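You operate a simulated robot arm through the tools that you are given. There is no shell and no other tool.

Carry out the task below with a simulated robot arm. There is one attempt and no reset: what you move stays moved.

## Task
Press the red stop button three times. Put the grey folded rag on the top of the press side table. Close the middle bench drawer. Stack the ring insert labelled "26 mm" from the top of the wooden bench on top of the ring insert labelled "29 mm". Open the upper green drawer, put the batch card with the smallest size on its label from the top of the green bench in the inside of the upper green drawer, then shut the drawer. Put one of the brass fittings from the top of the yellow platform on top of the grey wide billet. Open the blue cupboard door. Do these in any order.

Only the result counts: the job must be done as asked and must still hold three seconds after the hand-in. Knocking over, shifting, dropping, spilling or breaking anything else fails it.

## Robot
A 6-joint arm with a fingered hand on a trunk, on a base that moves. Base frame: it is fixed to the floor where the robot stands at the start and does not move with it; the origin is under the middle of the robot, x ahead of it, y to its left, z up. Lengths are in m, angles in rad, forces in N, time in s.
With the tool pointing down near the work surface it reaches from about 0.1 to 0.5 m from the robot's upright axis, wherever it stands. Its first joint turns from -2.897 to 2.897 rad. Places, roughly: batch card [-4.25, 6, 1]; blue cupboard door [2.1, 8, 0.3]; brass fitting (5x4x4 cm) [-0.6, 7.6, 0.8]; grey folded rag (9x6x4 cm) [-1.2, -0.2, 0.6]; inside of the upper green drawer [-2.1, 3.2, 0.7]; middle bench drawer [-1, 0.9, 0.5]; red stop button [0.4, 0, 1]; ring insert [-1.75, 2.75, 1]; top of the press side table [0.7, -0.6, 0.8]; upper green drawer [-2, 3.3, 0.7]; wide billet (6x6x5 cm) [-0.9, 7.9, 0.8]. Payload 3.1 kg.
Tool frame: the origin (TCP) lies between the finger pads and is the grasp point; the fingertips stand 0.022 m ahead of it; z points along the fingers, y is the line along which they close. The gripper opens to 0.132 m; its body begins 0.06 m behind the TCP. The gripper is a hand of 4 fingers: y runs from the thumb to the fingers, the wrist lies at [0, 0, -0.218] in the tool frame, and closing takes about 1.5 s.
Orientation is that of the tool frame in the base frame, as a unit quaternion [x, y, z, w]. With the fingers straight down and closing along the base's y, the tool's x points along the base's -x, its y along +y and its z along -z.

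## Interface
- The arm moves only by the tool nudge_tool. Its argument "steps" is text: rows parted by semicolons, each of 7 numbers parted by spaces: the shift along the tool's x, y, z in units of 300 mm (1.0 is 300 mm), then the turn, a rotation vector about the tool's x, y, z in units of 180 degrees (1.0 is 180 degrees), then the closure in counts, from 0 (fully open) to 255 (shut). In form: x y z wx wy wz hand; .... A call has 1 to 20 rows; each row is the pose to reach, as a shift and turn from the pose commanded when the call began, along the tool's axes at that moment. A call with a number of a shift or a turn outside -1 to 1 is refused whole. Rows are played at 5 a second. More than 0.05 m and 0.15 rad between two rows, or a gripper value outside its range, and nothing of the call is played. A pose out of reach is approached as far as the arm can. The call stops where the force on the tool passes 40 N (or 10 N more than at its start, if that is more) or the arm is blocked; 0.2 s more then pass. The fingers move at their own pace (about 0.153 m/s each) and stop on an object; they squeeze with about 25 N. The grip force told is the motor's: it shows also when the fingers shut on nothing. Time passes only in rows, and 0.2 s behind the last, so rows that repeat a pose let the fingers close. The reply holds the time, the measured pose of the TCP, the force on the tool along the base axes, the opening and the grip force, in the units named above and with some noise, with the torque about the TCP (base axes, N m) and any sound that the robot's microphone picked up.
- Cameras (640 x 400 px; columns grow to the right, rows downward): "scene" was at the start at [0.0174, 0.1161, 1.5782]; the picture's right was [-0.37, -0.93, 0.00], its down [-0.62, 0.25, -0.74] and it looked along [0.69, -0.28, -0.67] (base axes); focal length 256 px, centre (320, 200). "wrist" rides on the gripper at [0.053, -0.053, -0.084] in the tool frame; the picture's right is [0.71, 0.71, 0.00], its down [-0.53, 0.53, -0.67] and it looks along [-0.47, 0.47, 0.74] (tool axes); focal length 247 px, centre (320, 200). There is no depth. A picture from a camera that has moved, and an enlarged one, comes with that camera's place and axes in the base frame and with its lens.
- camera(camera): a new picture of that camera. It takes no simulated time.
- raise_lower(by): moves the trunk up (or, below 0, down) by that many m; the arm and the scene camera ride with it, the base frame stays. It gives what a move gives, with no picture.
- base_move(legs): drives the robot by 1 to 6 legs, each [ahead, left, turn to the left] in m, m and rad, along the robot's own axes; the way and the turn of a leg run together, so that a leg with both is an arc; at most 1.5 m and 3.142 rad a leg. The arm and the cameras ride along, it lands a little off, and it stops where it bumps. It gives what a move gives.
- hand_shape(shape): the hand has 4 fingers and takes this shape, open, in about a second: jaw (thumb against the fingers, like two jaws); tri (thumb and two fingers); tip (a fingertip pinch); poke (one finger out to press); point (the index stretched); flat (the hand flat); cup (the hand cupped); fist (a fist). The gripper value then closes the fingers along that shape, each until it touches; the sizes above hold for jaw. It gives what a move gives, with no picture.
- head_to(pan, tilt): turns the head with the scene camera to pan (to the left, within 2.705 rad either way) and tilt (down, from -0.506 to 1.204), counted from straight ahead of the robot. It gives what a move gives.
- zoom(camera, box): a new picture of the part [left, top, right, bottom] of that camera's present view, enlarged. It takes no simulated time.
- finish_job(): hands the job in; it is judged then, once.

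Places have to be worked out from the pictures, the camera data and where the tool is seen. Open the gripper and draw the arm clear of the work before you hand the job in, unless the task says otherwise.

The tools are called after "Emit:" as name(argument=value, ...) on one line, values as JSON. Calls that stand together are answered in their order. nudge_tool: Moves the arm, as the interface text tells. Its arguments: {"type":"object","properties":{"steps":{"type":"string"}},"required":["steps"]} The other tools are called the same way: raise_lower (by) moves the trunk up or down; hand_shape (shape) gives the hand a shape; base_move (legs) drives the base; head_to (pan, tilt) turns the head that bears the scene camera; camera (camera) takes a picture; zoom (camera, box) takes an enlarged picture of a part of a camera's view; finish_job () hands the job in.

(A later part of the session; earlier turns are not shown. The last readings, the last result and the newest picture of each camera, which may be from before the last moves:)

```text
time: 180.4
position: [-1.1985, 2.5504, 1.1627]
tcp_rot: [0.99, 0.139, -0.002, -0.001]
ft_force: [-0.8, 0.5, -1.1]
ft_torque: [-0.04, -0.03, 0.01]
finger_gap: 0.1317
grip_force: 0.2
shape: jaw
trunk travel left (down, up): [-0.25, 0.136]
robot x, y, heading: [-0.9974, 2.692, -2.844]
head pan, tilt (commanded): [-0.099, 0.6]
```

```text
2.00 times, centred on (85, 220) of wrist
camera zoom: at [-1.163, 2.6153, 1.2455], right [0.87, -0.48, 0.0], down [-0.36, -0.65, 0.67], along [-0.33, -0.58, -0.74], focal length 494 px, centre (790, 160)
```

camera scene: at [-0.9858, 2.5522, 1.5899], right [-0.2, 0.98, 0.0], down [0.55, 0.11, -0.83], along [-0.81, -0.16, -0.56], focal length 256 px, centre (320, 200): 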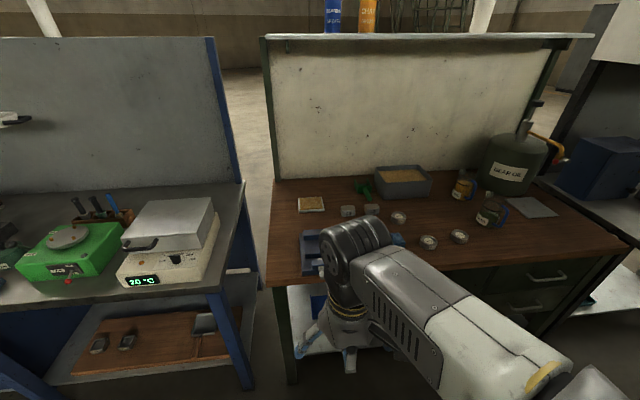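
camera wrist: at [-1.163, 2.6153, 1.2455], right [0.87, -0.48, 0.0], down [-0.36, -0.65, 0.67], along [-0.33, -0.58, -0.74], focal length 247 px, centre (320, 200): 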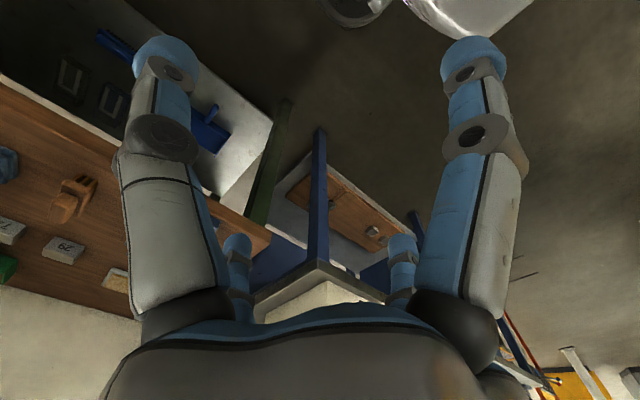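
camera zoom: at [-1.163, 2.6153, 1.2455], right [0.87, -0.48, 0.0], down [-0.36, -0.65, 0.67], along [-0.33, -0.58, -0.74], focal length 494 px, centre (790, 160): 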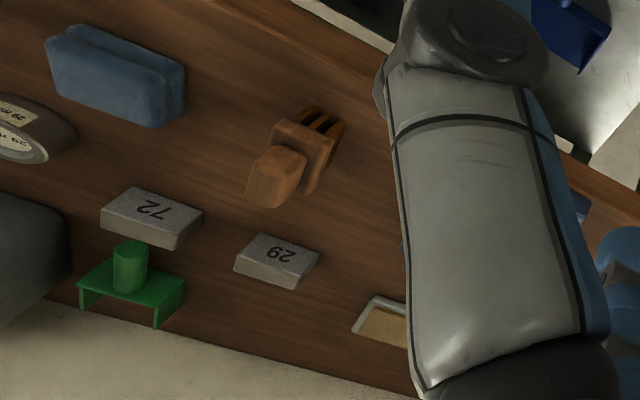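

There are three ring inserts. I enlarge each strongly to read its label.

Emit:
zoom(camera="scene", box=[384, 204, 416, 228])

Emit:
zoom(camera="scene", box=[412, 228, 444, 252])

Emit:
zoom(camera="scene", box=[444, 224, 476, 248])

```text
16.00 times, centred on (400, 216) of scene
camera zoom: at [-0.9857, 2.5521, 1.5898], right [-0.2, 0.98, 0.0], down [0.55, 0.11, -0.83], along [-0.81, -0.16, -0.56], focal length 4101 px, centre (-960, -56)
```

zoom: 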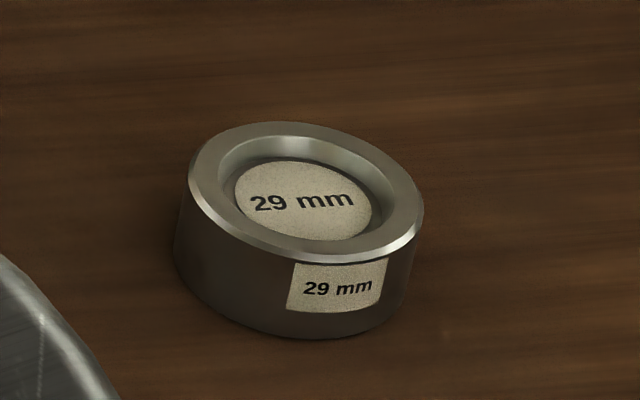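

```text
16.00 times, centred on (428, 240) of scene
camera zoom: at [-0.9857, 2.5521, 1.5898], right [-0.2, 0.98, 0.0], down [0.55, 0.11, -0.83], along [-0.81, -0.16, -0.56], focal length 4101 px, centre (-1408, -440)
```

zoom: 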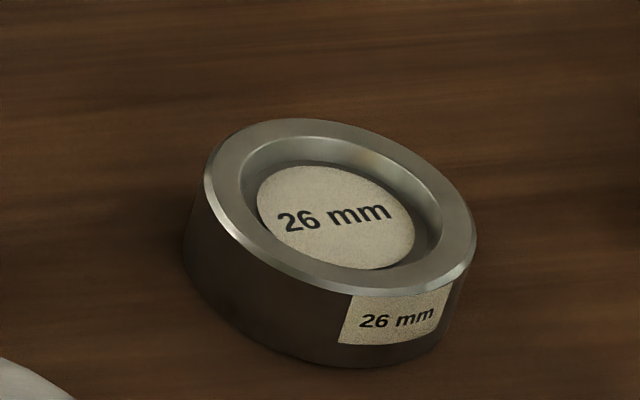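

```text
16.00 times, centred on (460, 236) of scene
camera zoom: at [-0.9857, 2.5521, 1.5898], right [-0.2, 0.98, 0.0], down [0.55, 0.11, -0.83], along [-0.81, -0.16, -0.56], focal length 4101 px, centre (-1920, -376)
```

zoom: 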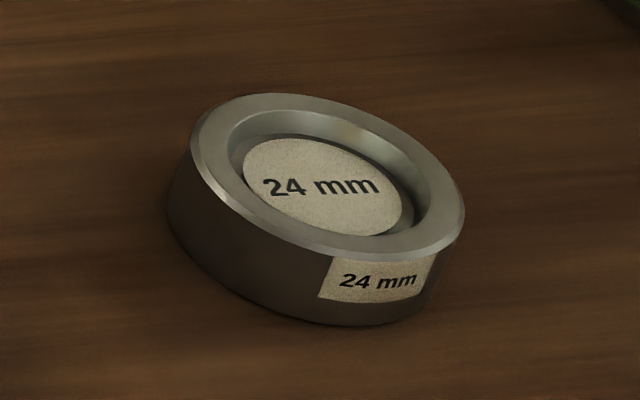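

The back ring is "29 mm", the left front one "26 mm", the right front one "24 mm". To reach the 29 mm ring I'll stand with my right side to the bench (the mast is on my left), so I turn left and move parallel to the bench, still keeping some distance.

Emit:
base_move(legs=[[0, 0, 1.61], [-0.316, 0, 0], [0, -0.17, 0]])

Emit:
head_to(pan=-1.57, tilt=0.9)

Emit:
camera(camera="scene")

Emit:
camera(camera="wrist")

```text
time: 187.6
position: [-1.118, 2.7451, 1.1623]
tcp_rot: [0.586, 0.811, -0.001, 0.001]
ft_force: [0.4, -0.1, 0.7]
ft_torque: [0.02, -0.02, -0.02]
finger_gap: 0.132
grip_force: 0.0
shape: jaw
trunk travel left (down, up): [-0.25, 0.136]
robot x, y, heading: [-1.2673, 2.9379, -1.229]
head pan, tilt (commanded): [-0.099, 0.6]
```

```text
time: 189.2
position: [-1.1174, 2.7449, 1.1617]
tcp_rot: [0.585, 0.811, -0.002, 0.0]
ft_force: [0.7, -0.4, 0.9]
ft_torque: [0.05, 0.02, 0.02]
finger_gap: 0.1321
grip_force: 0.1
shape: jaw
trunk travel left (down, up): [-0.25, 0.136]
robot x, y, heading: [-1.2691, 2.9328, -1.236]
head pan, tilt (commanded): [-1.571, 0.901]
```

```text
taken
camera scene: at [-1.2201, 3.0183, 1.5651], right [-0.33, 0.94, 0.0], down [0.74, 0.26, -0.62], along [-0.59, -0.21, -0.78], focal length 256 px, centre (320, 200)
```

scene: 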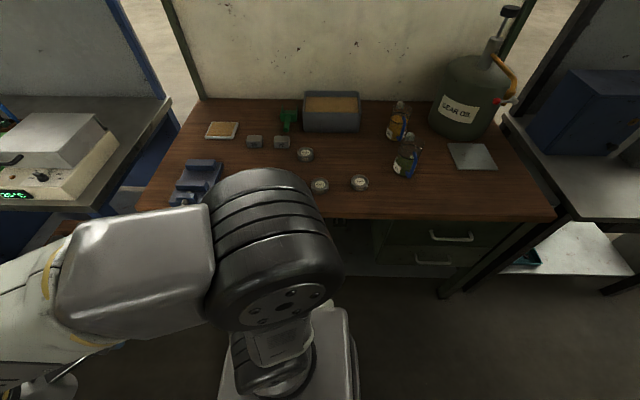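

```text
taken
camera wrist: at [-1.1846, 2.7783, 1.2455], right [0.45, 0.89, 0.0], down [0.66, -0.33, 0.67], along [0.6, -0.3, -0.74], focal length 247 px, centre (320, 200)
```

wrist: 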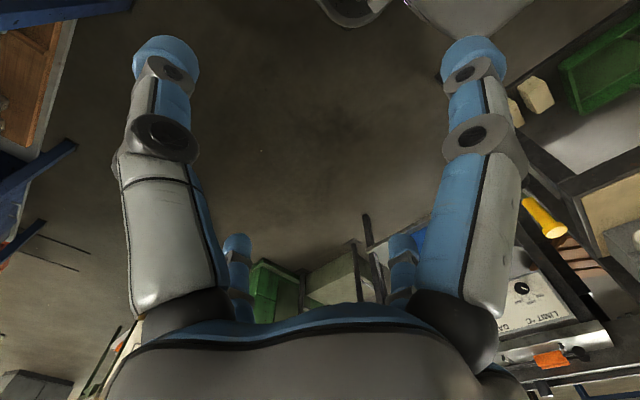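

The 29 mm ring's top is at about [-1.915, 2.716, 0.905] and the 26 mm ring's at [-1.784, 2.822, 0.896]. I raise the trunk for reach, move closer to the bench edge in steps, and begin to swing the arm to my right.

Emit:
raise_lower(by=0.13)

Emit:
base_move(legs=[[0, -0.12, 0]])

Emit:
nudge_tool(steps="0 -0.137 0 0 0 0.045 0; 0.013 -0.27 0 0 0 0.09 0; 0.03 -0.42 0 0 0 0.135 0; 0.063 -0.57 0 0 0 0.18 0; 0.13 -0.72 0 0 0 0.225 0; 0.213 -0.863 0 0 0 0.27 0; 0.313 -0.98 0 0 0 0.315 0")

Emit:
camera(camera="scene")

```text
time: 190.7
position: [-1.1161, 2.7443, 1.2924]
tcp_rot: [0.586, 0.81, -0.001, 0.0]
ft_force: [-0.1, 0.1, 1.1]
ft_torque: [0.0, 0.0, 0.02]
finger_gap: 0.1316
grip_force: 0.0
shape: jaw
trunk travel left (down, up): [-0.38, 0.006]
robot x, y, heading: [-1.2693, 2.9357, -1.234]
head pan, tilt (commanded): [-1.571, 0.901]
```

```text
time: 192.0
position: [-1.2291, 2.7052, 1.2923]
tcp_rot: [0.586, 0.811, -0.002, 0.0]
ft_force: [-0.9, -0.2, 0.5]
ft_torque: [-0.02, -0.04, 0.0]
finger_gap: 0.132
grip_force: 0.1
shape: jaw
trunk travel left (down, up): [-0.38, 0.006]
robot x, y, heading: [-1.3805, 2.8995, -1.226]
head pan, tilt (commanded): [-1.571, 0.901]
```

```text
time: 193.6
position: [-1.5386, 2.7027, 1.2935]
tcp_rot: [0.9, 0.435, 0.0, 0.001]
ft_force: [0.0, -0.4, 0.2]
ft_torque: [0.01, 0.02, 0.0]
finger_gap: 0.1318
grip_force: 0.0
shape: jaw
trunk travel left (down, up): [-0.38, 0.006]
robot x, y, heading: [-1.3834, 2.8953, -1.229]
head pan, tilt (commanded): [-1.571, 0.901]
```

```text
taken
camera scene: at [-1.3333, 2.979, 1.6955], right [-0.33, 0.94, 0.0], down [0.74, 0.26, -0.62], along [-0.58, -0.21, -0.78], focal length 256 px, centre (320, 200)
```

scene: 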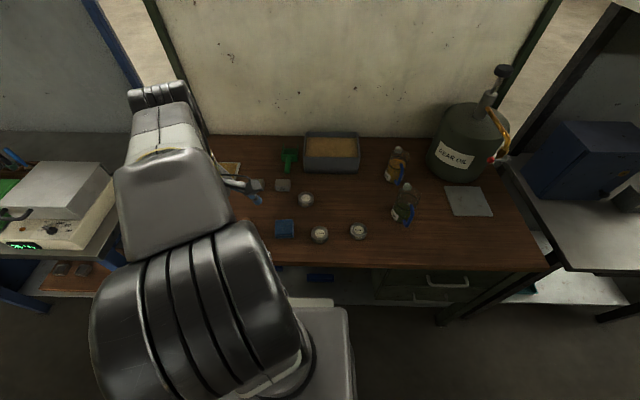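

The positions agree again. I move 3 cm closer to the bench, then continue the swing of the arm toward the 26 mm ring.

Emit:
base_move(legs=[[0, -0.035, 0]])

Emit:
nudge_tool(steps="-0.06 -0.1 0 0 0 0.045 0; -0.12 -0.2 0.02 0 0 0.09 0; -0.2 -0.3 0.05 0 0 0.135 0; -0.28 -0.4 0.08 0 0 0.18 0; -0.36 -0.48 0.1 0 0 0.185 0")

Emit:
camera(camera="wrist")

Emit:
camera(camera="scene")

```text
time: 194.4
position: [-1.569, 2.692, 1.2942]
tcp_rot: [0.9, 0.435, -0.002, 0.001]
ft_force: [-0.2, 0.6, -0.8]
ft_torque: [-0.04, -0.01, -0.03]
finger_gap: 0.1317
grip_force: 0.0
shape: jaw
trunk travel left (down, up): [-0.38, 0.006]
robot x, y, heading: [-1.4111, 2.8855, -1.231]
head pan, tilt (commanded): [-1.571, 0.901]
```

```text
time: 195.6
position: [-1.7506, 2.6964, 1.263]
tcp_rot: [0.987, 0.158, 0.0, 0.001]
ft_force: [-0.2, 0.2, 0.3]
ft_torque: [-0.03, 0.0, -0.01]
finger_gap: 0.1321
grip_force: 0.0
shape: jaw
trunk travel left (down, up): [-0.38, 0.006]
robot x, y, heading: [-1.4121, 2.8872, -1.238]
head pan, tilt (commanded): [-1.571, 0.901]
```

```text
taken
camera wrist: at [-1.717, 2.7643, 1.3463], right [0.89, -0.45, 0.0], down [-0.34, -0.66, 0.67], along [-0.3, -0.6, -0.74], focal length 247 px, centre (320, 200)
```

wrist: 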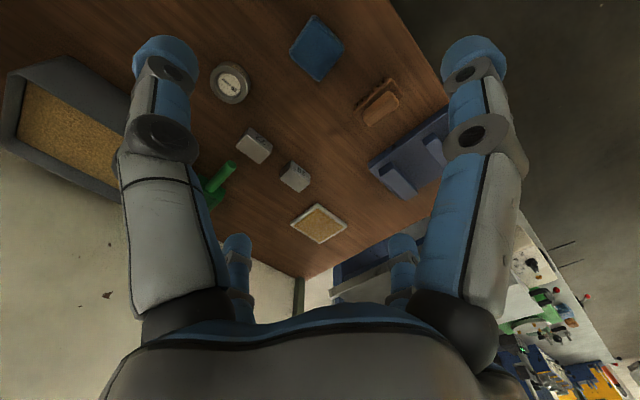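

```text
taken
camera scene: at [-1.3664, 2.9667, 1.6955], right [-0.33, 0.94, 0.0], down [0.74, 0.26, -0.62], along [-0.58, -0.21, -0.78], focal length 256 px, centre (320, 200)
```

scene: 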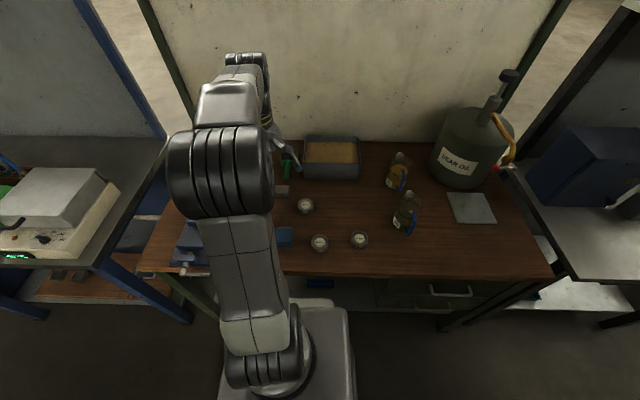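

The wrist view shows the 29 mm ring clearly; the 26 mm ring is 13 cm along the tool's -y. I move above it, partly closing the hand to keep away from its neighbours.

Emit:
nudge_tool(steps="0.005 -0.11 0.1 0 0 0 20; 0.01 -0.21 0.2 0 0 0 50; 0.015 -0.31 0.3 0 0 0 50; 0.02 -0.41 0.4 0 0 0 50; 0.02 -0.427 0.55 0 0 0 50; 0.02 -0.427 0.68 0 0 0 50")

Emit:
camera(camera="wrist")

Emit:
camera(camera="scene")

```text
time: 197.0
position: [-1.7884, 2.8172, 1.0601]
tcp_rot: [0.987, 0.159, -0.001, 0.002]
ft_force: [0.7, 0.0, 0.8]
ft_torque: [-0.02, 0.0, -0.02]
finger_gap: 0.1062
grip_force: 0.0
shape: jaw
trunk travel left (down, up): [-0.38, 0.006]
robot x, y, heading: [-1.411, 2.8884, -1.231]
head pan, tilt (commanded): [-1.571, 0.901]
```

```text
taken
camera wrist: at [-1.7552, 2.8851, 1.1431], right [0.89, -0.45, 0.0], down [-0.33, -0.66, 0.67], along [-0.3, -0.6, -0.74], focal length 247 px, centre (320, 200)
```

wrist: 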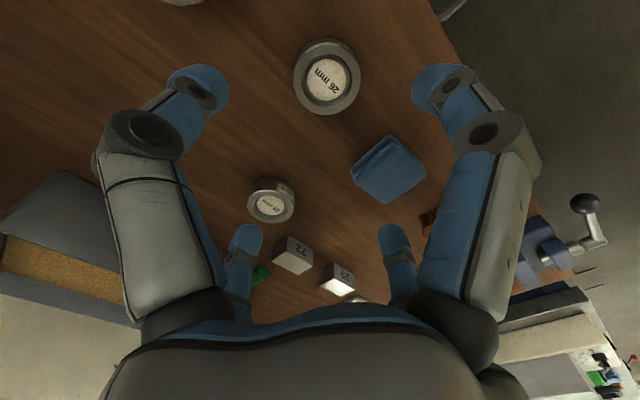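

```text
taken
camera scene: at [-1.3654, 2.9673, 1.6954], right [-0.33, 0.94, 0.0], down [0.74, 0.26, -0.62], along [-0.58, -0.21, -0.78], focal length 256 px, centre (320, 200)
```

scene: 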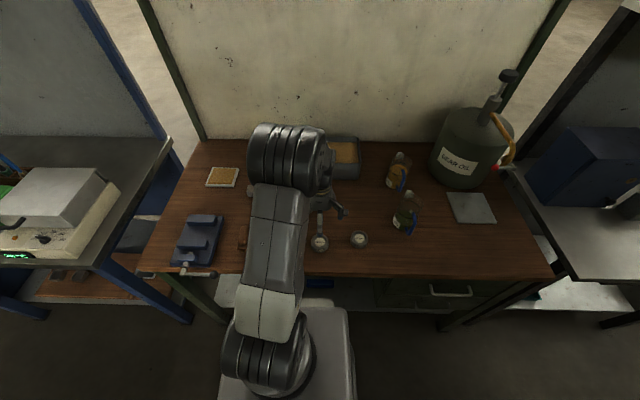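

The 26 mm ring is nearly centred, 7 mm off along the tool's x. I correct that and descend around it, slowly near the end.

Emit:
nudge_tool(steps="0.012 0.002 0.12 0 0 0 50; 0.024 0.003 0.24 0 0 0 50; 0.024 0.003 0.36 0 0 0 50; 0.024 0.003 0.44 0 0 0 50; 0.024 0.003 0.46 0 0 0 50")

Emit:
camera(camera="wrist")

```text
time: 198.2
position: [-1.7781, 2.8198, 0.9209]
tcp_rot: [0.987, 0.158, -0.001, 0.001]
ft_force: [0.4, 0.2, -0.4]
ft_torque: [-0.03, 0.0, -0.03]
finger_gap: 0.1062
grip_force: 0.1
shape: jaw
trunk travel left (down, up): [-0.38, 0.006]
robot x, y, heading: [-1.4145, 2.8844, -1.232]
head pan, tilt (commanded): [-1.571, 0.901]
```

```text
taken
camera wrist: at [-1.7448, 2.8861, 1.005], right [0.89, -0.45, 0.0], down [-0.33, -0.66, 0.67], along [-0.3, -0.6, -0.74], focal length 247 px, centre (320, 200)
```

wrist: 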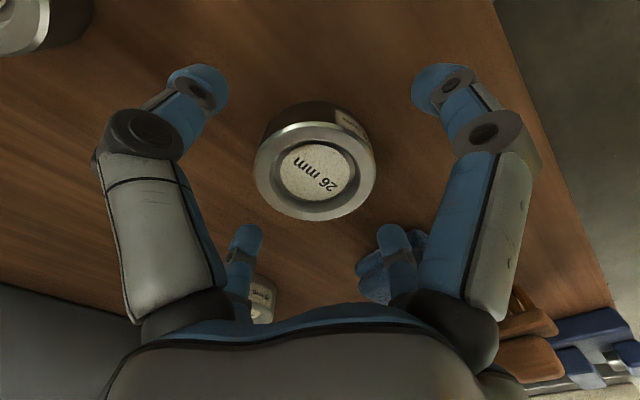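

The ring is centred between the fingers. I lower 1.4 cm more and close gently around it.

Emit:
nudge_tool(steps="-0.007 -0.007 0.02 0 0 0 50; -0.007 -0.007 0.035 0 0 0 50; -0.007 -0.007 0.047 0 0 0 50")

Emit:
nudge_tool(steps="0 0 0 0 0 0 120; 0 0 0 0 0 0 180; 0 0 0 0 0 0 255; 0 0 0 0 0 0 255; 0 0 0 0 0 0 255; 0 0 0 0 0 0 255; 0 0 0 0 0 0 255; 0 0 0 0 0 0 255")

Emit:
camera(camera="wrist")

```text
time: 199.0
position: [-1.7805, 2.8209, 0.9071]
tcp_rot: [0.987, 0.159, -0.001, 0.0]
ft_force: [-1.2, 0.3, 0.7]
ft_torque: [0.0, 0.02, 0.02]
finger_gap: 0.1062
grip_force: 0.1
shape: jaw
trunk travel left (down, up): [-0.38, 0.006]
robot x, y, heading: [-1.4115, 2.8862, -1.232]
head pan, tilt (commanded): [-1.571, 0.901]
```

```text
time: 200.8
position: [-1.7799, 2.8203, 0.9078]
tcp_rot: [0.987, 0.159, 0.001, 0.0]
ft_force: [0.2, 0.9, 1.1]
ft_torque: [-0.01, 0.02, -0.02]
finger_gap: 0.0539
grip_force: 25.2
shape: jaw
trunk travel left (down, up): [-0.38, 0.006]
robot x, y, heading: [-1.4155, 2.8861, -1.229]
head pan, tilt (commanded): [-1.571, 0.901]
```

```text
taken
camera wrist: at [-1.7477, 2.8876, 0.991], right [0.89, -0.45, 0.0], down [-0.33, -0.66, 0.67], along [-0.3, -0.6, -0.74], focal length 247 px, centre (320, 200)
```

wrist: 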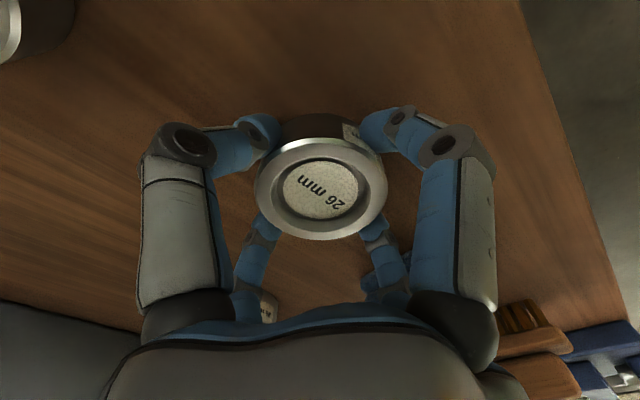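

The ring is gripped firmly. I lift it 14 cm and check it in the hand.

Emit:
nudge_tool(steps="0 0 -0.05 0 0 0 255; 0 0 -0.15 0 0 0 255; 0 0 -0.3 0 0 0 255; 0 0 -0.45 0 0 0 255; 0 0 -0.5 0 0 0 255")

Emit:
camera(camera="wrist")

Emit:
camera(camera="scene")

```text
time: 202.0
position: [-1.7825, 2.8222, 1.0578]
tcp_rot: [0.987, 0.159, 0.0, 0.0]
ft_force: [0.2, 0.6, -5.2]
ft_torque: [0.01, -0.01, -0.03]
finger_gap: 0.0542
grip_force: 24.6
shape: jaw
trunk travel left (down, up): [-0.38, 0.006]
robot x, y, heading: [-1.4142, 2.8887, -1.231]
head pan, tilt (commanded): [-1.571, 0.901]
```

```text
taken
camera wrist: at [-1.7494, 2.8887, 1.1406], right [0.89, -0.45, 0.0], down [-0.33, -0.66, 0.67], along [-0.3, -0.6, -0.74], focal length 247 px, centre (320, 200)
```

wrist: 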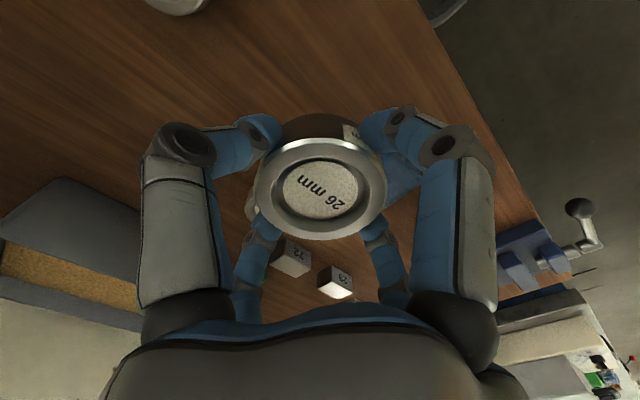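

```text
taken
camera scene: at [-1.3653, 2.9672, 1.6954], right [-0.33, 0.94, 0.0], down [0.74, 0.26, -0.62], along [-0.58, -0.21, -0.78], focal length 256 px, centre (320, 200)
```

scene: 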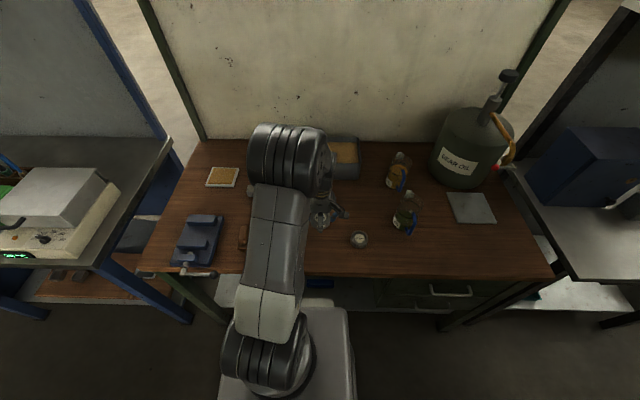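

The 26 mm ring hangs level in the hand. To measure the 29 mm ring once more without the held ring hiding it, I move to a spot beside it.

Emit:
nudge_tool(steps="-0.05 0.13 0.02 0 0 0 255; -0.1 0.26 0.05 0 0 0 255; -0.15 0.39 0.08 0 0 0 255; -0.205 0.52 0.12 0 0 0 255; -0.205 0.543 0.19 0 0 0 255; -0.205 0.543 0.19 0 0 0 255")

Emit:
camera(camera="wrist")

Emit:
camera(camera="scene")

```text
time: 203.4
position: [-1.7888, 2.6491, 0.9988]
tcp_rot: [0.987, 0.159, 0.0, 0.002]
ft_force: [0.5, -0.3, -5.6]
ft_torque: [-0.01, 0.01, 0.02]
finger_gap: 0.0539
grip_force: 24.9
shape: jaw
trunk travel left (down, up): [-0.38, 0.006]
robot x, y, heading: [-1.4125, 2.8877, -1.231]
head pan, tilt (commanded): [-1.571, 0.901]
```

```text
taken
camera wrist: at [-1.755, 2.716, 1.0826], right [0.89, -0.45, 0.0], down [-0.33, -0.66, 0.67], along [-0.3, -0.6, -0.74], focal length 247 px, centre (320, 200)
```

wrist: 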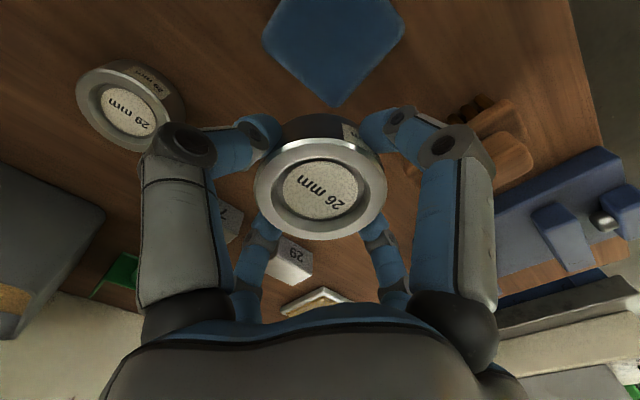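

```text
taken
camera scene: at [-1.3648, 2.9667, 1.6955], right [-0.33, 0.94, 0.0], down [0.74, 0.26, -0.62], along [-0.59, -0.21, -0.78], focal length 256 px, centre (320, 200)
```

scene: 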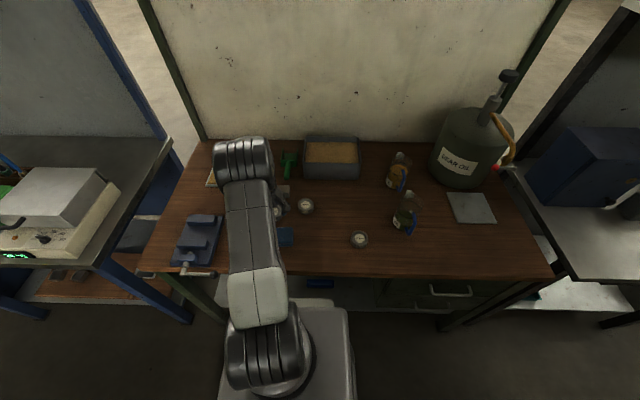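

The 29 mm ring is visible at left. I enlarge both it and the held ring for exact centres.

Emit:
zoom(camera="wrist", box=[60, 50, 220, 150])

Emit:
zoom(camera="wrist", box=[240, 110, 400, 250])

Emit:
zoom(camera="scene", box=[260, 170, 380, 260])

```text
4.00 times, centred on (140, 100) of wrist
camera zoom: at [-1.755, 2.716, 1.0826], right [0.89, -0.45, 0.0], down [-0.33, -0.66, 0.67], along [-0.3, -0.6, -0.74], focal length 988 px, centre (1040, 600)
```

zoom: 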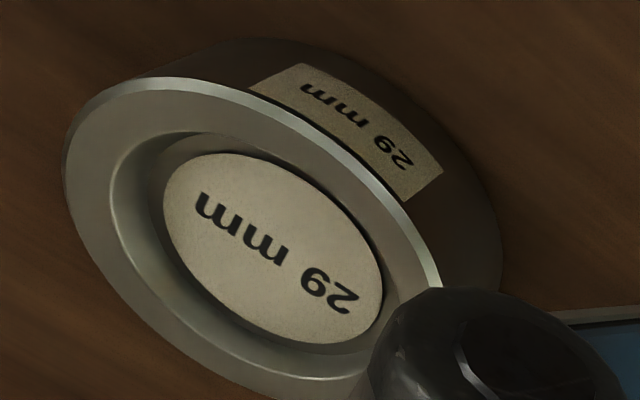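

```text
2.86 times, centred on (320, 180) of wrist
camera zoom: at [-1.755, 2.716, 1.0826], right [0.89, -0.45, 0.0], down [-0.33, -0.66, 0.67], along [-0.3, -0.6, -0.74], focal length 706 px, centre (320, 257)
```

zoom: 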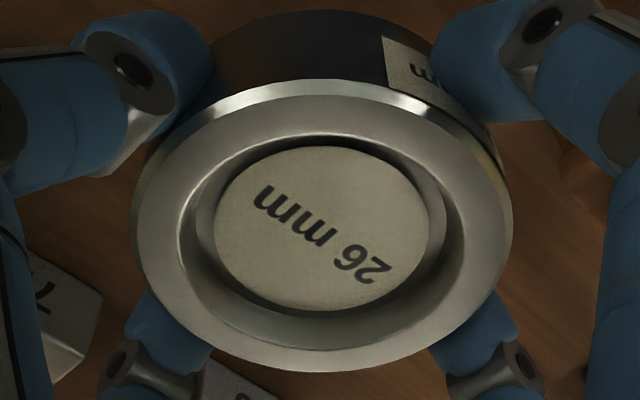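

```text
4.44 times, centred on (320, 215) of scene
camera zoom: at [-1.3648, 2.9667, 1.6955], right [-0.33, 0.94, 0.0], down [0.74, 0.26, -0.62], along [-0.59, -0.21, -0.78], focal length 1139 px, centre (320, 133)
```

zoom: 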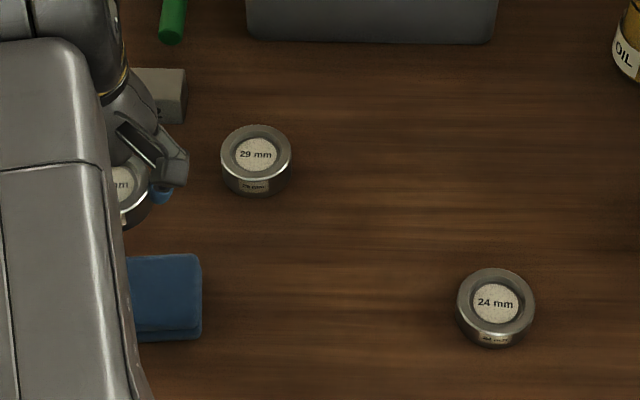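

The 29 mm ring's centre lies at tool offset (-0.103, -0.105) from the TCP, and the held ring is centred on the axis. I carry it over the 29 mm ring at the same height.

Emit:
nudge_tool(steps="-0.085 -0.087 -0.02 0 0 0 255; -0.17 -0.175 -0.02 0 0 0 255; -0.255 -0.262 -0.02 0 0 0 255; -0.343 -0.349 -0.02 0 0 0 255; -0.343 -0.349 -0.02 0 0 0 255; -0.343 -0.349 -0.02 0 0 0 255")

Emit:
camera(camera="wrist")

Emit:
zoom(camera="scene", box=[240, 150, 380, 260])

```text
time: 204.8
position: [-1.9179, 2.7158, 1.0069]
tcp_rot: [0.987, 0.159, 0.0, 0.001]
ft_force: [-0.4, -0.6, -5.0]
ft_torque: [0.0, 0.0, 0.01]
finger_gap: 0.0539
grip_force: 25.1
shape: jaw
trunk travel left (down, up): [-0.38, 0.006]
robot x, y, heading: [-1.4137, 2.8849, -1.231]
head pan, tilt (commanded): [-1.571, 0.901]
```

```text
taken
camera wrist: at [-1.885, 2.7814, 1.0908], right [0.89, -0.45, 0.0], down [-0.33, -0.66, 0.67], along [-0.3, -0.6, -0.74], focal length 247 px, centre (320, 200)
```

wrist: 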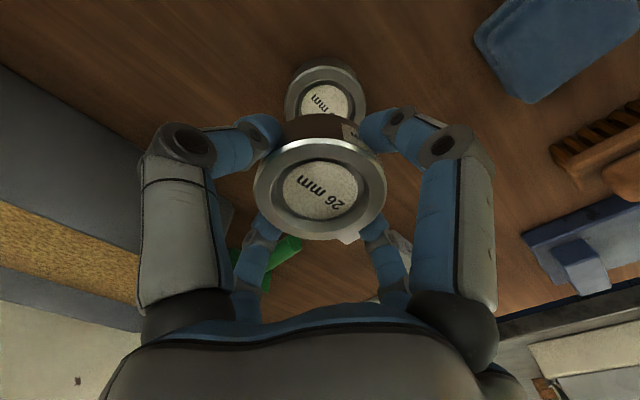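

```text
3.64 times, centred on (310, 205) of scene
camera zoom: at [-1.3658, 2.9673, 1.6955], right [-0.33, 0.94, 0.0], down [0.74, 0.26, -0.62], along [-0.58, -0.21, -0.78], focal length 932 px, centre (356, 182)
```

zoom: 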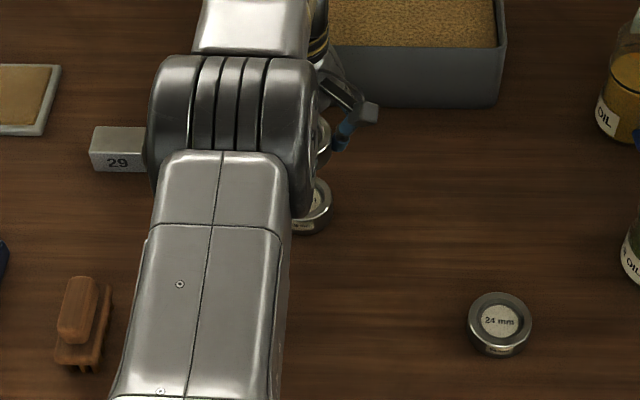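

The visible rim of the 29 mm ring suggests its top is a bit higher than thought (about 0.914) and its centre about 1 cm nearer to me. I enlarge to refine.

Emit:
zoom(camera="wrist", box=[250, 40, 400, 140])

```text
4.00 times, centred on (325, 90) of wrist
camera zoom: at [-1.885, 2.7814, 1.0908], right [0.89, -0.45, 0.0], down [-0.33, -0.66, 0.67], along [-0.3, -0.6, -0.74], focal length 988 px, centre (300, 640)
```

zoom: 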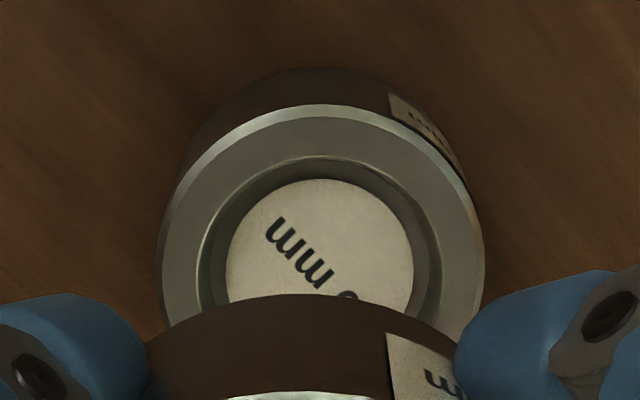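

I correct by 7 mm toward me and descend to about 1.5 cm above contact.

Emit:
nudge_tool(steps="0.012 0 0.04 0 0 0 255; 0.023 0 0.1 0 0 0 255; 0.023 0 0.15 0 0 0 255; 0.023 0 0.19 0 0 0 255; 0.023 0 0.19 0 0 0 255")

Emit:
camera(camera="wrist")

Emit:
zoom(camera="scene", box=[270, 150, 370, 230])

```text
time: 206.0
position: [-1.9113, 2.7168, 0.9485]
tcp_rot: [0.987, 0.159, -0.001, 0.001]
ft_force: [-0.1, -0.4, -4.7]
ft_torque: [0.02, 0.02, 0.0]
finger_gap: 0.0539
grip_force: 25.1
shape: jaw
trunk travel left (down, up): [-0.38, 0.006]
robot x, y, heading: [-1.4112, 2.8834, -1.231]
head pan, tilt (commanded): [-1.571, 0.901]
```

```text
taken
camera wrist: at [-1.8783, 2.783, 1.0329], right [0.89, -0.45, 0.0], down [-0.33, -0.66, 0.67], along [-0.3, -0.6, -0.74], focal length 247 px, centre (320, 200)
```

wrist: 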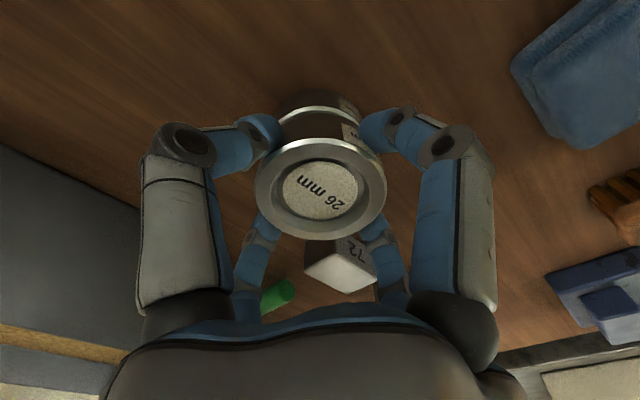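

```text
5.00 times, centred on (320, 190) of scene
camera zoom: at [-1.3652, 2.9671, 1.6955], right [-0.33, 0.94, 0.0], down [0.74, 0.26, -0.62], along [-0.59, -0.21, -0.78], focal length 1282 px, centre (320, 250)
```

zoom: 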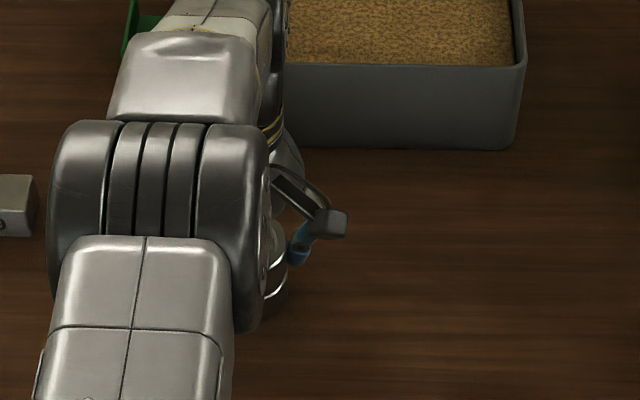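

Both rings appear in line. I enlarge the wrist view to check the alignment before the last bit.

Emit:
zoom(camera="wrist", box=[240, 80, 400, 250])

Emit:
zoom(camera="scene", box=[300, 185, 350, 220])

```text
2.35 times, centred on (320, 165) of wrist
camera zoom: at [-1.8783, 2.783, 1.0329], right [0.89, -0.45, 0.0], down [-0.33, -0.66, 0.67], along [-0.3, -0.6, -0.74], focal length 581 px, centre (320, 282)
```

zoom: 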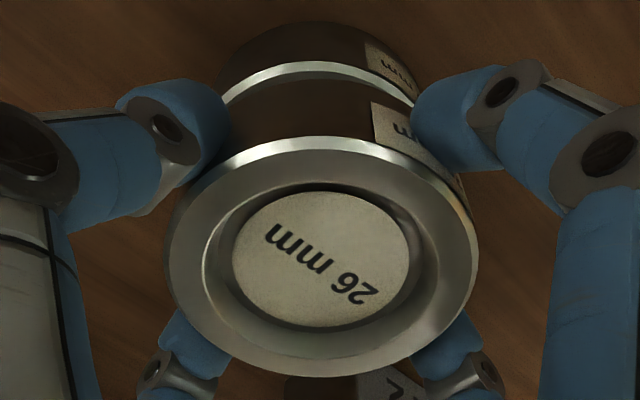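

```text
11.43 times, centred on (325, 202) of scene
camera zoom: at [-1.3652, 2.9671, 1.6955], right [-0.33, 0.94, 0.0], down [0.74, 0.26, -0.62], along [-0.59, -0.21, -0.78], focal length 2929 px, centre (263, 171)
```

zoom: 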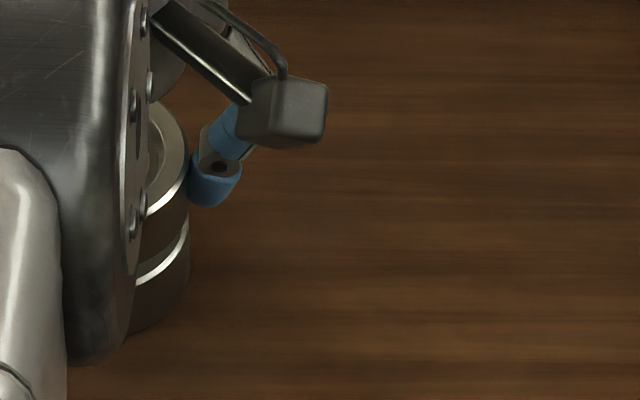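

The rings are aligned to within a few millimetres; contact is expected near TCP height 0.932. I descend with a tiny correction, then in 1 mm steps, watching the force.

Emit:
nudge_tool(steps="-0.003 0.003 0.015 0 0 0 255; -0.006 0.006 0.03 0 0 0 255; -0.006 0.006 0.04 0 0 0 255")

Emit:
nudge_tool(steps="0 0 0.004 0 0 0 255; 0 0 0.008 0 0 0 255")

Emit:
nudge_tool(steps="0 0 0.004 0 0 0 255; 0 0 0.008 0 0 0 255")

```text
time: 206.8
position: [-1.9137, 2.7145, 0.9379]
tcp_rot: [0.987, 0.159, 0.0, 0.001]
ft_force: [-0.3, -0.5, -5.3]
ft_torque: [0.03, 0.02, -0.03]
finger_gap: 0.054
grip_force: 25.2
shape: jaw
trunk travel left (down, up): [-0.38, 0.006]
robot x, y, heading: [-1.4097, 2.8899, -1.226]
head pan, tilt (commanded): [-1.571, 0.901]
```

```text
time: 207.4
position: [-1.9124, 2.7123, 0.9358]
tcp_rot: [0.987, 0.159, -0.002, 0.001]
ft_force: [0.8, 0.2, 1.8]
ft_torque: [0.02, -0.06, -0.01]
finger_gap: 0.0537
grip_force: 25.1
shape: jaw
trunk travel left (down, up): [-0.38, 0.006]
robot x, y, heading: [-1.4134, 2.8865, -1.229]
head pan, tilt (commanded): [-1.571, 0.901]
```

```text
time: 208.0
position: [-1.9124, 2.7147, 0.9357]
tcp_rot: [0.987, 0.159, -0.003, 0.002]
ft_force: [0.3, 0.0, 17.0]
ft_torque: [0.04, -0.03, -0.01]
finger_gap: 0.0543
grip_force: 25.1
shape: jaw
trunk travel left (down, up): [-0.38, 0.006]
robot x, y, heading: [-1.415, 2.8871, -1.229]
head pan, tilt (commanded): [-1.571, 0.901]
```

The ring has landed on the other, with almost no torque. I ease off the pressure and open the fingers slowly.

Emit:
nudge_tool(steps="0 0 -0.006 0 0 0 255; 0 0 -0.006 0 0 0 200; 0 0 -0.006 0 0 0 160; 0 0 -0.006 0 0 0 145; 0 0 -0.006 0 0 0 135; 0 0 -0.006 0 0 0 125; 0 0 -0.006 0 0 0 115; 0 0 -0.006 0 0 0 100; 0 0 -0.006 0 0 0 80; 0 0 -0.006 0 0 0 70; 0 0 -0.006 0 0 0 70; 0 0 -0.006 0 0 0 70")

Emit:
camera(camera="wrist")

```text
time: 210.6
position: [-1.9129, 2.7147, 0.9357]
tcp_rot: [0.987, 0.16, -0.001, 0.0]
ft_force: [0.2, 0.5, 0.6]
ft_torque: [0.03, 0.01, -0.01]
finger_gap: 0.0954
grip_force: 0.1
shape: jaw
trunk travel left (down, up): [-0.38, 0.006]
robot x, y, heading: [-1.414, 2.8847, -1.229]
head pan, tilt (commanded): [-1.571, 0.901]
```

```text
taken
camera wrist: at [-1.8795, 2.7814, 1.018], right [0.89, -0.45, 0.0], down [-0.33, -0.66, 0.67], along [-0.3, -0.6, -0.74], focal length 247 px, centre (320, 200)
```

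wrist: 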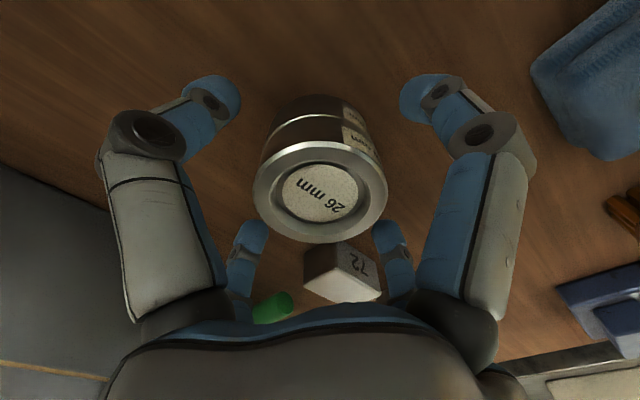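

The 26 mm ring sits on the 29 mm ring and the fingers are clear. I raise the hand straight up and check the stack.

Emit:
nudge_tool(steps="0 0 -0.05 0 0 0 70; 0 0 -0.15 0 0 0 70; 0 0 -0.3 0 0 0 70; 0 0 -0.45 0 0 0 50; 0 0 -0.6 0 0 0 20; 0 0 -0.75 0 0 0 0; 0 0 -0.9 0 0 0 0")

Emit:
zoom(camera="wrist", box=[220, 0, 420, 130])

Emit:
camera(camera="scene")

```text
time: 212.2
position: [-1.9071, 2.7168, 1.2042]
tcp_rot: [0.987, 0.158, 0.0, 0.001]
ft_force: [-0.2, 0.2, 0.2]
ft_torque: [0.0, 0.0, -0.02]
finger_gap: 0.1322
grip_force: 0.0
shape: jaw
out of reach, approached as far as the arm can: row 7
trunk travel left (down, up): [-0.38, 0.006]
robot x, y, heading: [-1.412, 2.8875, -1.23]
head pan, tilt (commanded): [-1.571, 0.901]
```

```text
3.08 times, centred on (320, 65) of wrist
camera zoom: at [-1.8728, 2.7835, 1.2873], right [0.89, -0.45, 0.0], down [-0.33, -0.66, 0.67], along [-0.3, -0.6, -0.74], focal length 760 px, centre (320, 615)
```

zoom: 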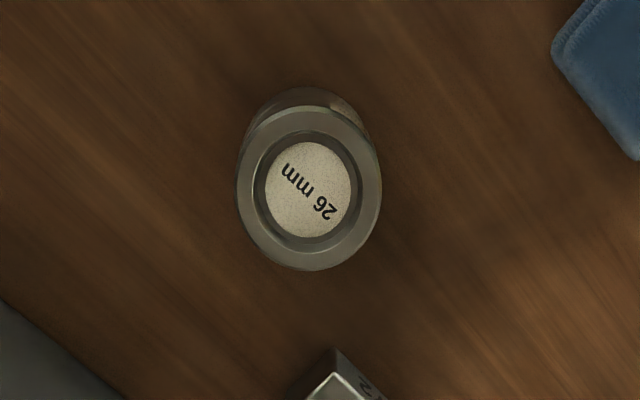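

```text
taken
camera scene: at [-1.364, 2.9676, 1.6954], right [-0.33, 0.94, 0.0], down [0.74, 0.26, -0.62], along [-0.59, -0.21, -0.78], focal length 256 px, centre (320, 200)
```

scene: 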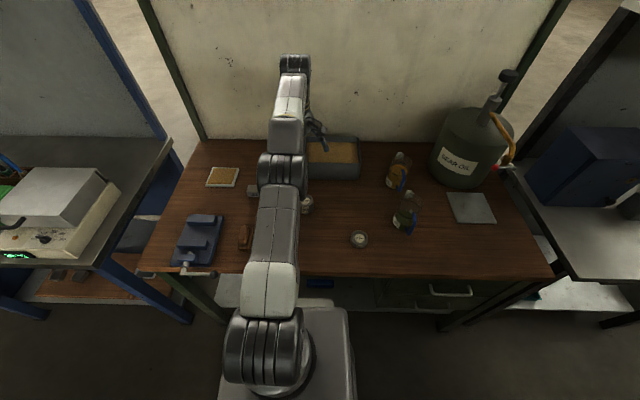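

The stack stands well. Now for the green drawer, which is under the right part of this bench. I draw the arm back toward me and swing it to the front.

Emit:
nudge_tool(steps="0.15 0 0 0 0 0 0; 0.3 0 0 0 0 0 0; 0.45 0 0 0 0 0 0; 0.6 0 0 0 0 -0.045 0; 0.7 0.05 0 0 0 -0.09 0; 0.783 0.167 0 0 0 -0.135 0; 0.85 0.3 0 0 0 -0.18 0; 0.95 0.417 0 0 0 -0.225 0")

Emit:
camera(camera="scene")

```text
time: 214.0
position: [-1.5968, 2.6889, 1.2045]
tcp_rot: [0.871, 0.492, -0.001, 0.001]
ft_force: [0.2, 0.0, -0.3]
ft_torque: [0.01, 0.04, 0.01]
finger_gap: 0.1319
grip_force: 0.1
shape: jaw
trunk travel left (down, up): [-0.38, 0.006]
robot x, y, heading: [-1.4144, 2.8878, -1.227]
head pan, tilt (commanded): [-1.571, 0.901]
```

```text
taken
camera scene: at [-1.363, 2.9672, 1.6954], right [-0.33, 0.94, 0.0], down [0.74, 0.26, -0.62], along [-0.59, -0.21, -0.78], focal length 256 px, centre (320, 200)
```

scene: 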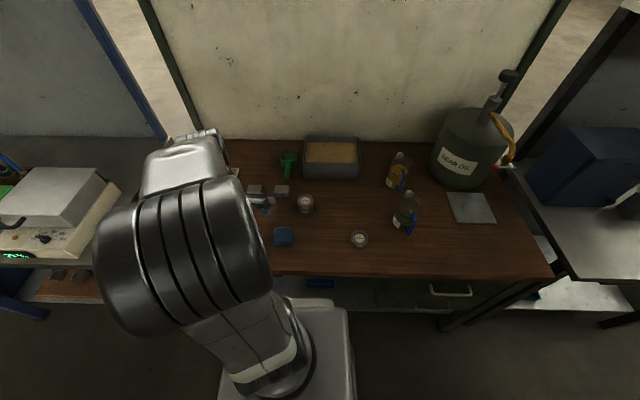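

Continuing the swing to bring the hand in front of me.

Emit:
nudge_tool(steps="0.03 0.14 0 0 0 -0.047 0; 0.07 0.29 0 0 0 -0.094 0; 0.12 0.44 0 0 0 -0.141 0; 0.18 0.58 0 0 0 -0.188 0; 0.25 0.72 0 0 0 -0.235 0; 0.313 0.87 0 0 0 -0.282 0")

Emit:
head_to(pan=-1.9, tilt=0.9)

Emit:
camera(camera="scene")

```text
time: 215.4
position: [-1.3225, 2.6326, 1.2049]
tcp_rot: [0.576, 0.817, -0.001, -0.001]
ft_force: [0.3, -0.5, 0.5]
ft_torque: [-0.01, 0.01, -0.02]
finger_gap: 0.132
grip_force: 0.2
shape: jaw
trunk travel left (down, up): [-0.38, 0.006]
robot x, y, heading: [-1.4112, 2.8863, -1.231]
head pan, tilt (commanded): [-1.571, 0.901]
```

```text
time: 216.2
position: [-1.3242, 2.6336, 1.2053]
tcp_rot: [0.577, 0.817, -0.001, 0.0]
ft_force: [0.1, 0.0, 1.3]
ft_torque: [0.03, 0.01, -0.01]
finger_gap: 0.132
grip_force: 0.1
shape: jaw
trunk travel left (down, up): [-0.38, 0.006]
robot x, y, heading: [-1.4107, 2.8854, -1.229]
head pan, tilt (commanded): [-1.901, 0.901]
```

```text
taken
camera scene: at [-1.3689, 2.9917, 1.6954], right [-0.01, 1.0, 0.0], down [0.78, 0.01, -0.62], along [-0.62, -0.01, -0.78], focal length 256 px, centre (320, 200)
```

scene: 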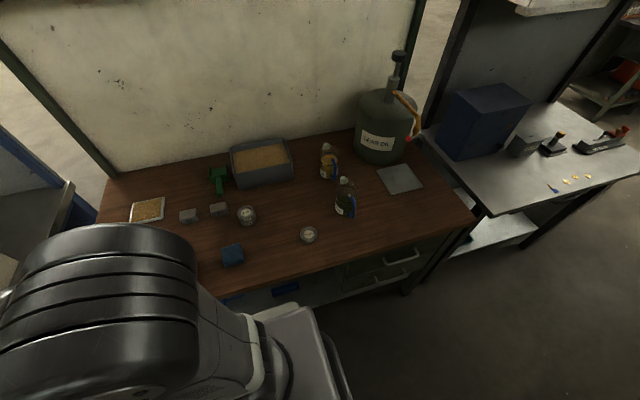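

The two green drawers with bar handles are under the bench's right part. I back away from the bench, turn to face it, and strafe right in front of the drawers.

Emit:
base_move(legs=[[0, 0.24, 0], [0, 0, -1.57], [0, -0.5, 0]])

Emit:
head_to(pan=-0.1, tilt=0.9)

Emit:
camera(camera="scene")

Emit:
camera(camera="wrist")

```text
time: 224.4
position: [-1.6048, 3.3598, 1.2054]
tcp_rot: [0.987, 0.162, -0.001, -0.001]
ft_force: [0.7, -0.1, 0.6]
ft_torque: [-0.01, -0.01, -0.04]
finger_gap: 0.1318
grip_force: 0.0
shape: jaw
trunk travel left (down, up): [-0.38, 0.006]
robot x, y, heading: [-1.3488, 3.4455, -2.82]
head pan, tilt (commanded): [-1.901, 0.901]
```

```text
time: 226.2
position: [-1.6042, 3.3606, 1.2049]
tcp_rot: [0.987, 0.162, -0.001, -0.002]
ft_force: [-0.2, 0.0, 0.6]
ft_torque: [0.01, 0.02, 0.0]
finger_gap: 0.1319
grip_force: 0.1
shape: jaw
trunk travel left (down, up): [-0.38, 0.006]
robot x, y, heading: [-1.3497, 3.4405, -2.82]
head pan, tilt (commanded): [-0.099, 0.901]
```

```text
taken
camera scene: at [-1.3193, 3.3062, 1.6954], right [-0.22, 0.98, 0.0], down [0.76, 0.17, -0.62], along [-0.61, -0.14, -0.78], focal length 256 px, centre (320, 200)
```

scene: 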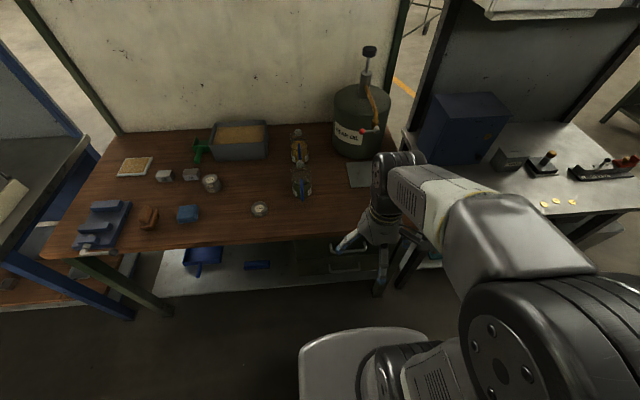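

```text
taken
camera wrist: at [-1.5714, 3.4273, 1.2888], right [0.9, -0.45, 0.0], down [-0.33, -0.67, 0.67], along [-0.3, -0.6, -0.74], focal length 247 px, centre (320, 200)
```

wrist: 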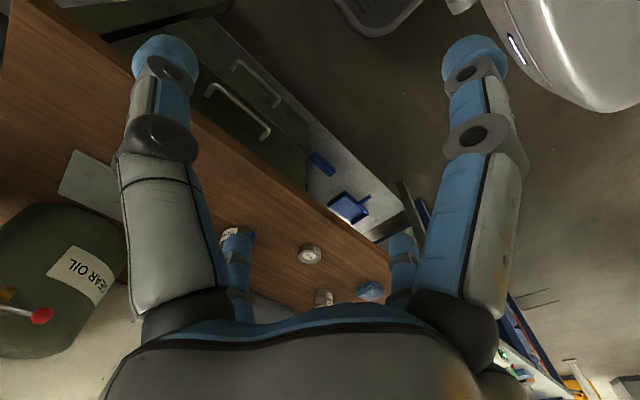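

The wrist view shows both bar handles. I lower the trunk for a better view of them and enlarge.

Emit:
zoom(camera="wrist", box=[130, 10, 400, 220])

Emit:
zoom(camera="scene", box=[280, 200, 460, 320])

```text
1.90 times, centred on (265, 115) of wrist
camera zoom: at [-1.5714, 3.4273, 1.2888], right [0.9, -0.45, 0.0], down [-0.33, -0.67, 0.67], along [-0.3, -0.6, -0.74], focal length 470 px, centre (425, 362)
```

zoom: 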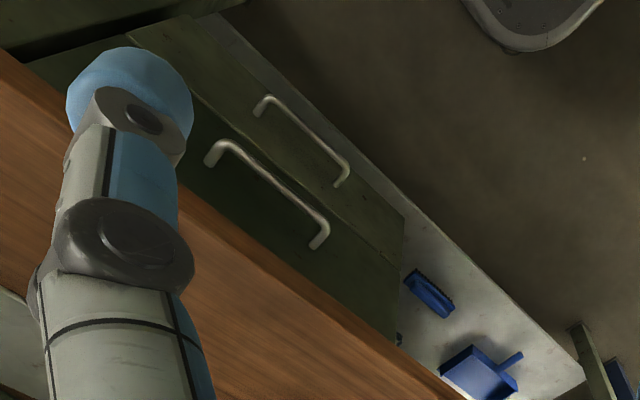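

```text
3.33 times, centred on (370, 260) of scene
camera zoom: at [-1.3193, 3.3062, 1.6954], right [-0.22, 0.98, 0.0], down [0.76, 0.17, -0.62], along [-0.61, -0.14, -0.78], focal length 854 px, centre (153, 0)
```

zoom: 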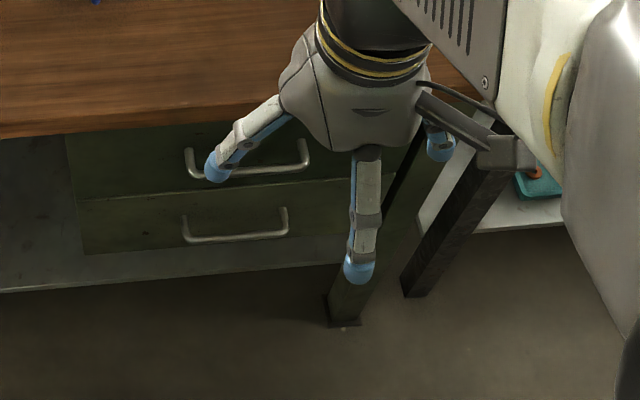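

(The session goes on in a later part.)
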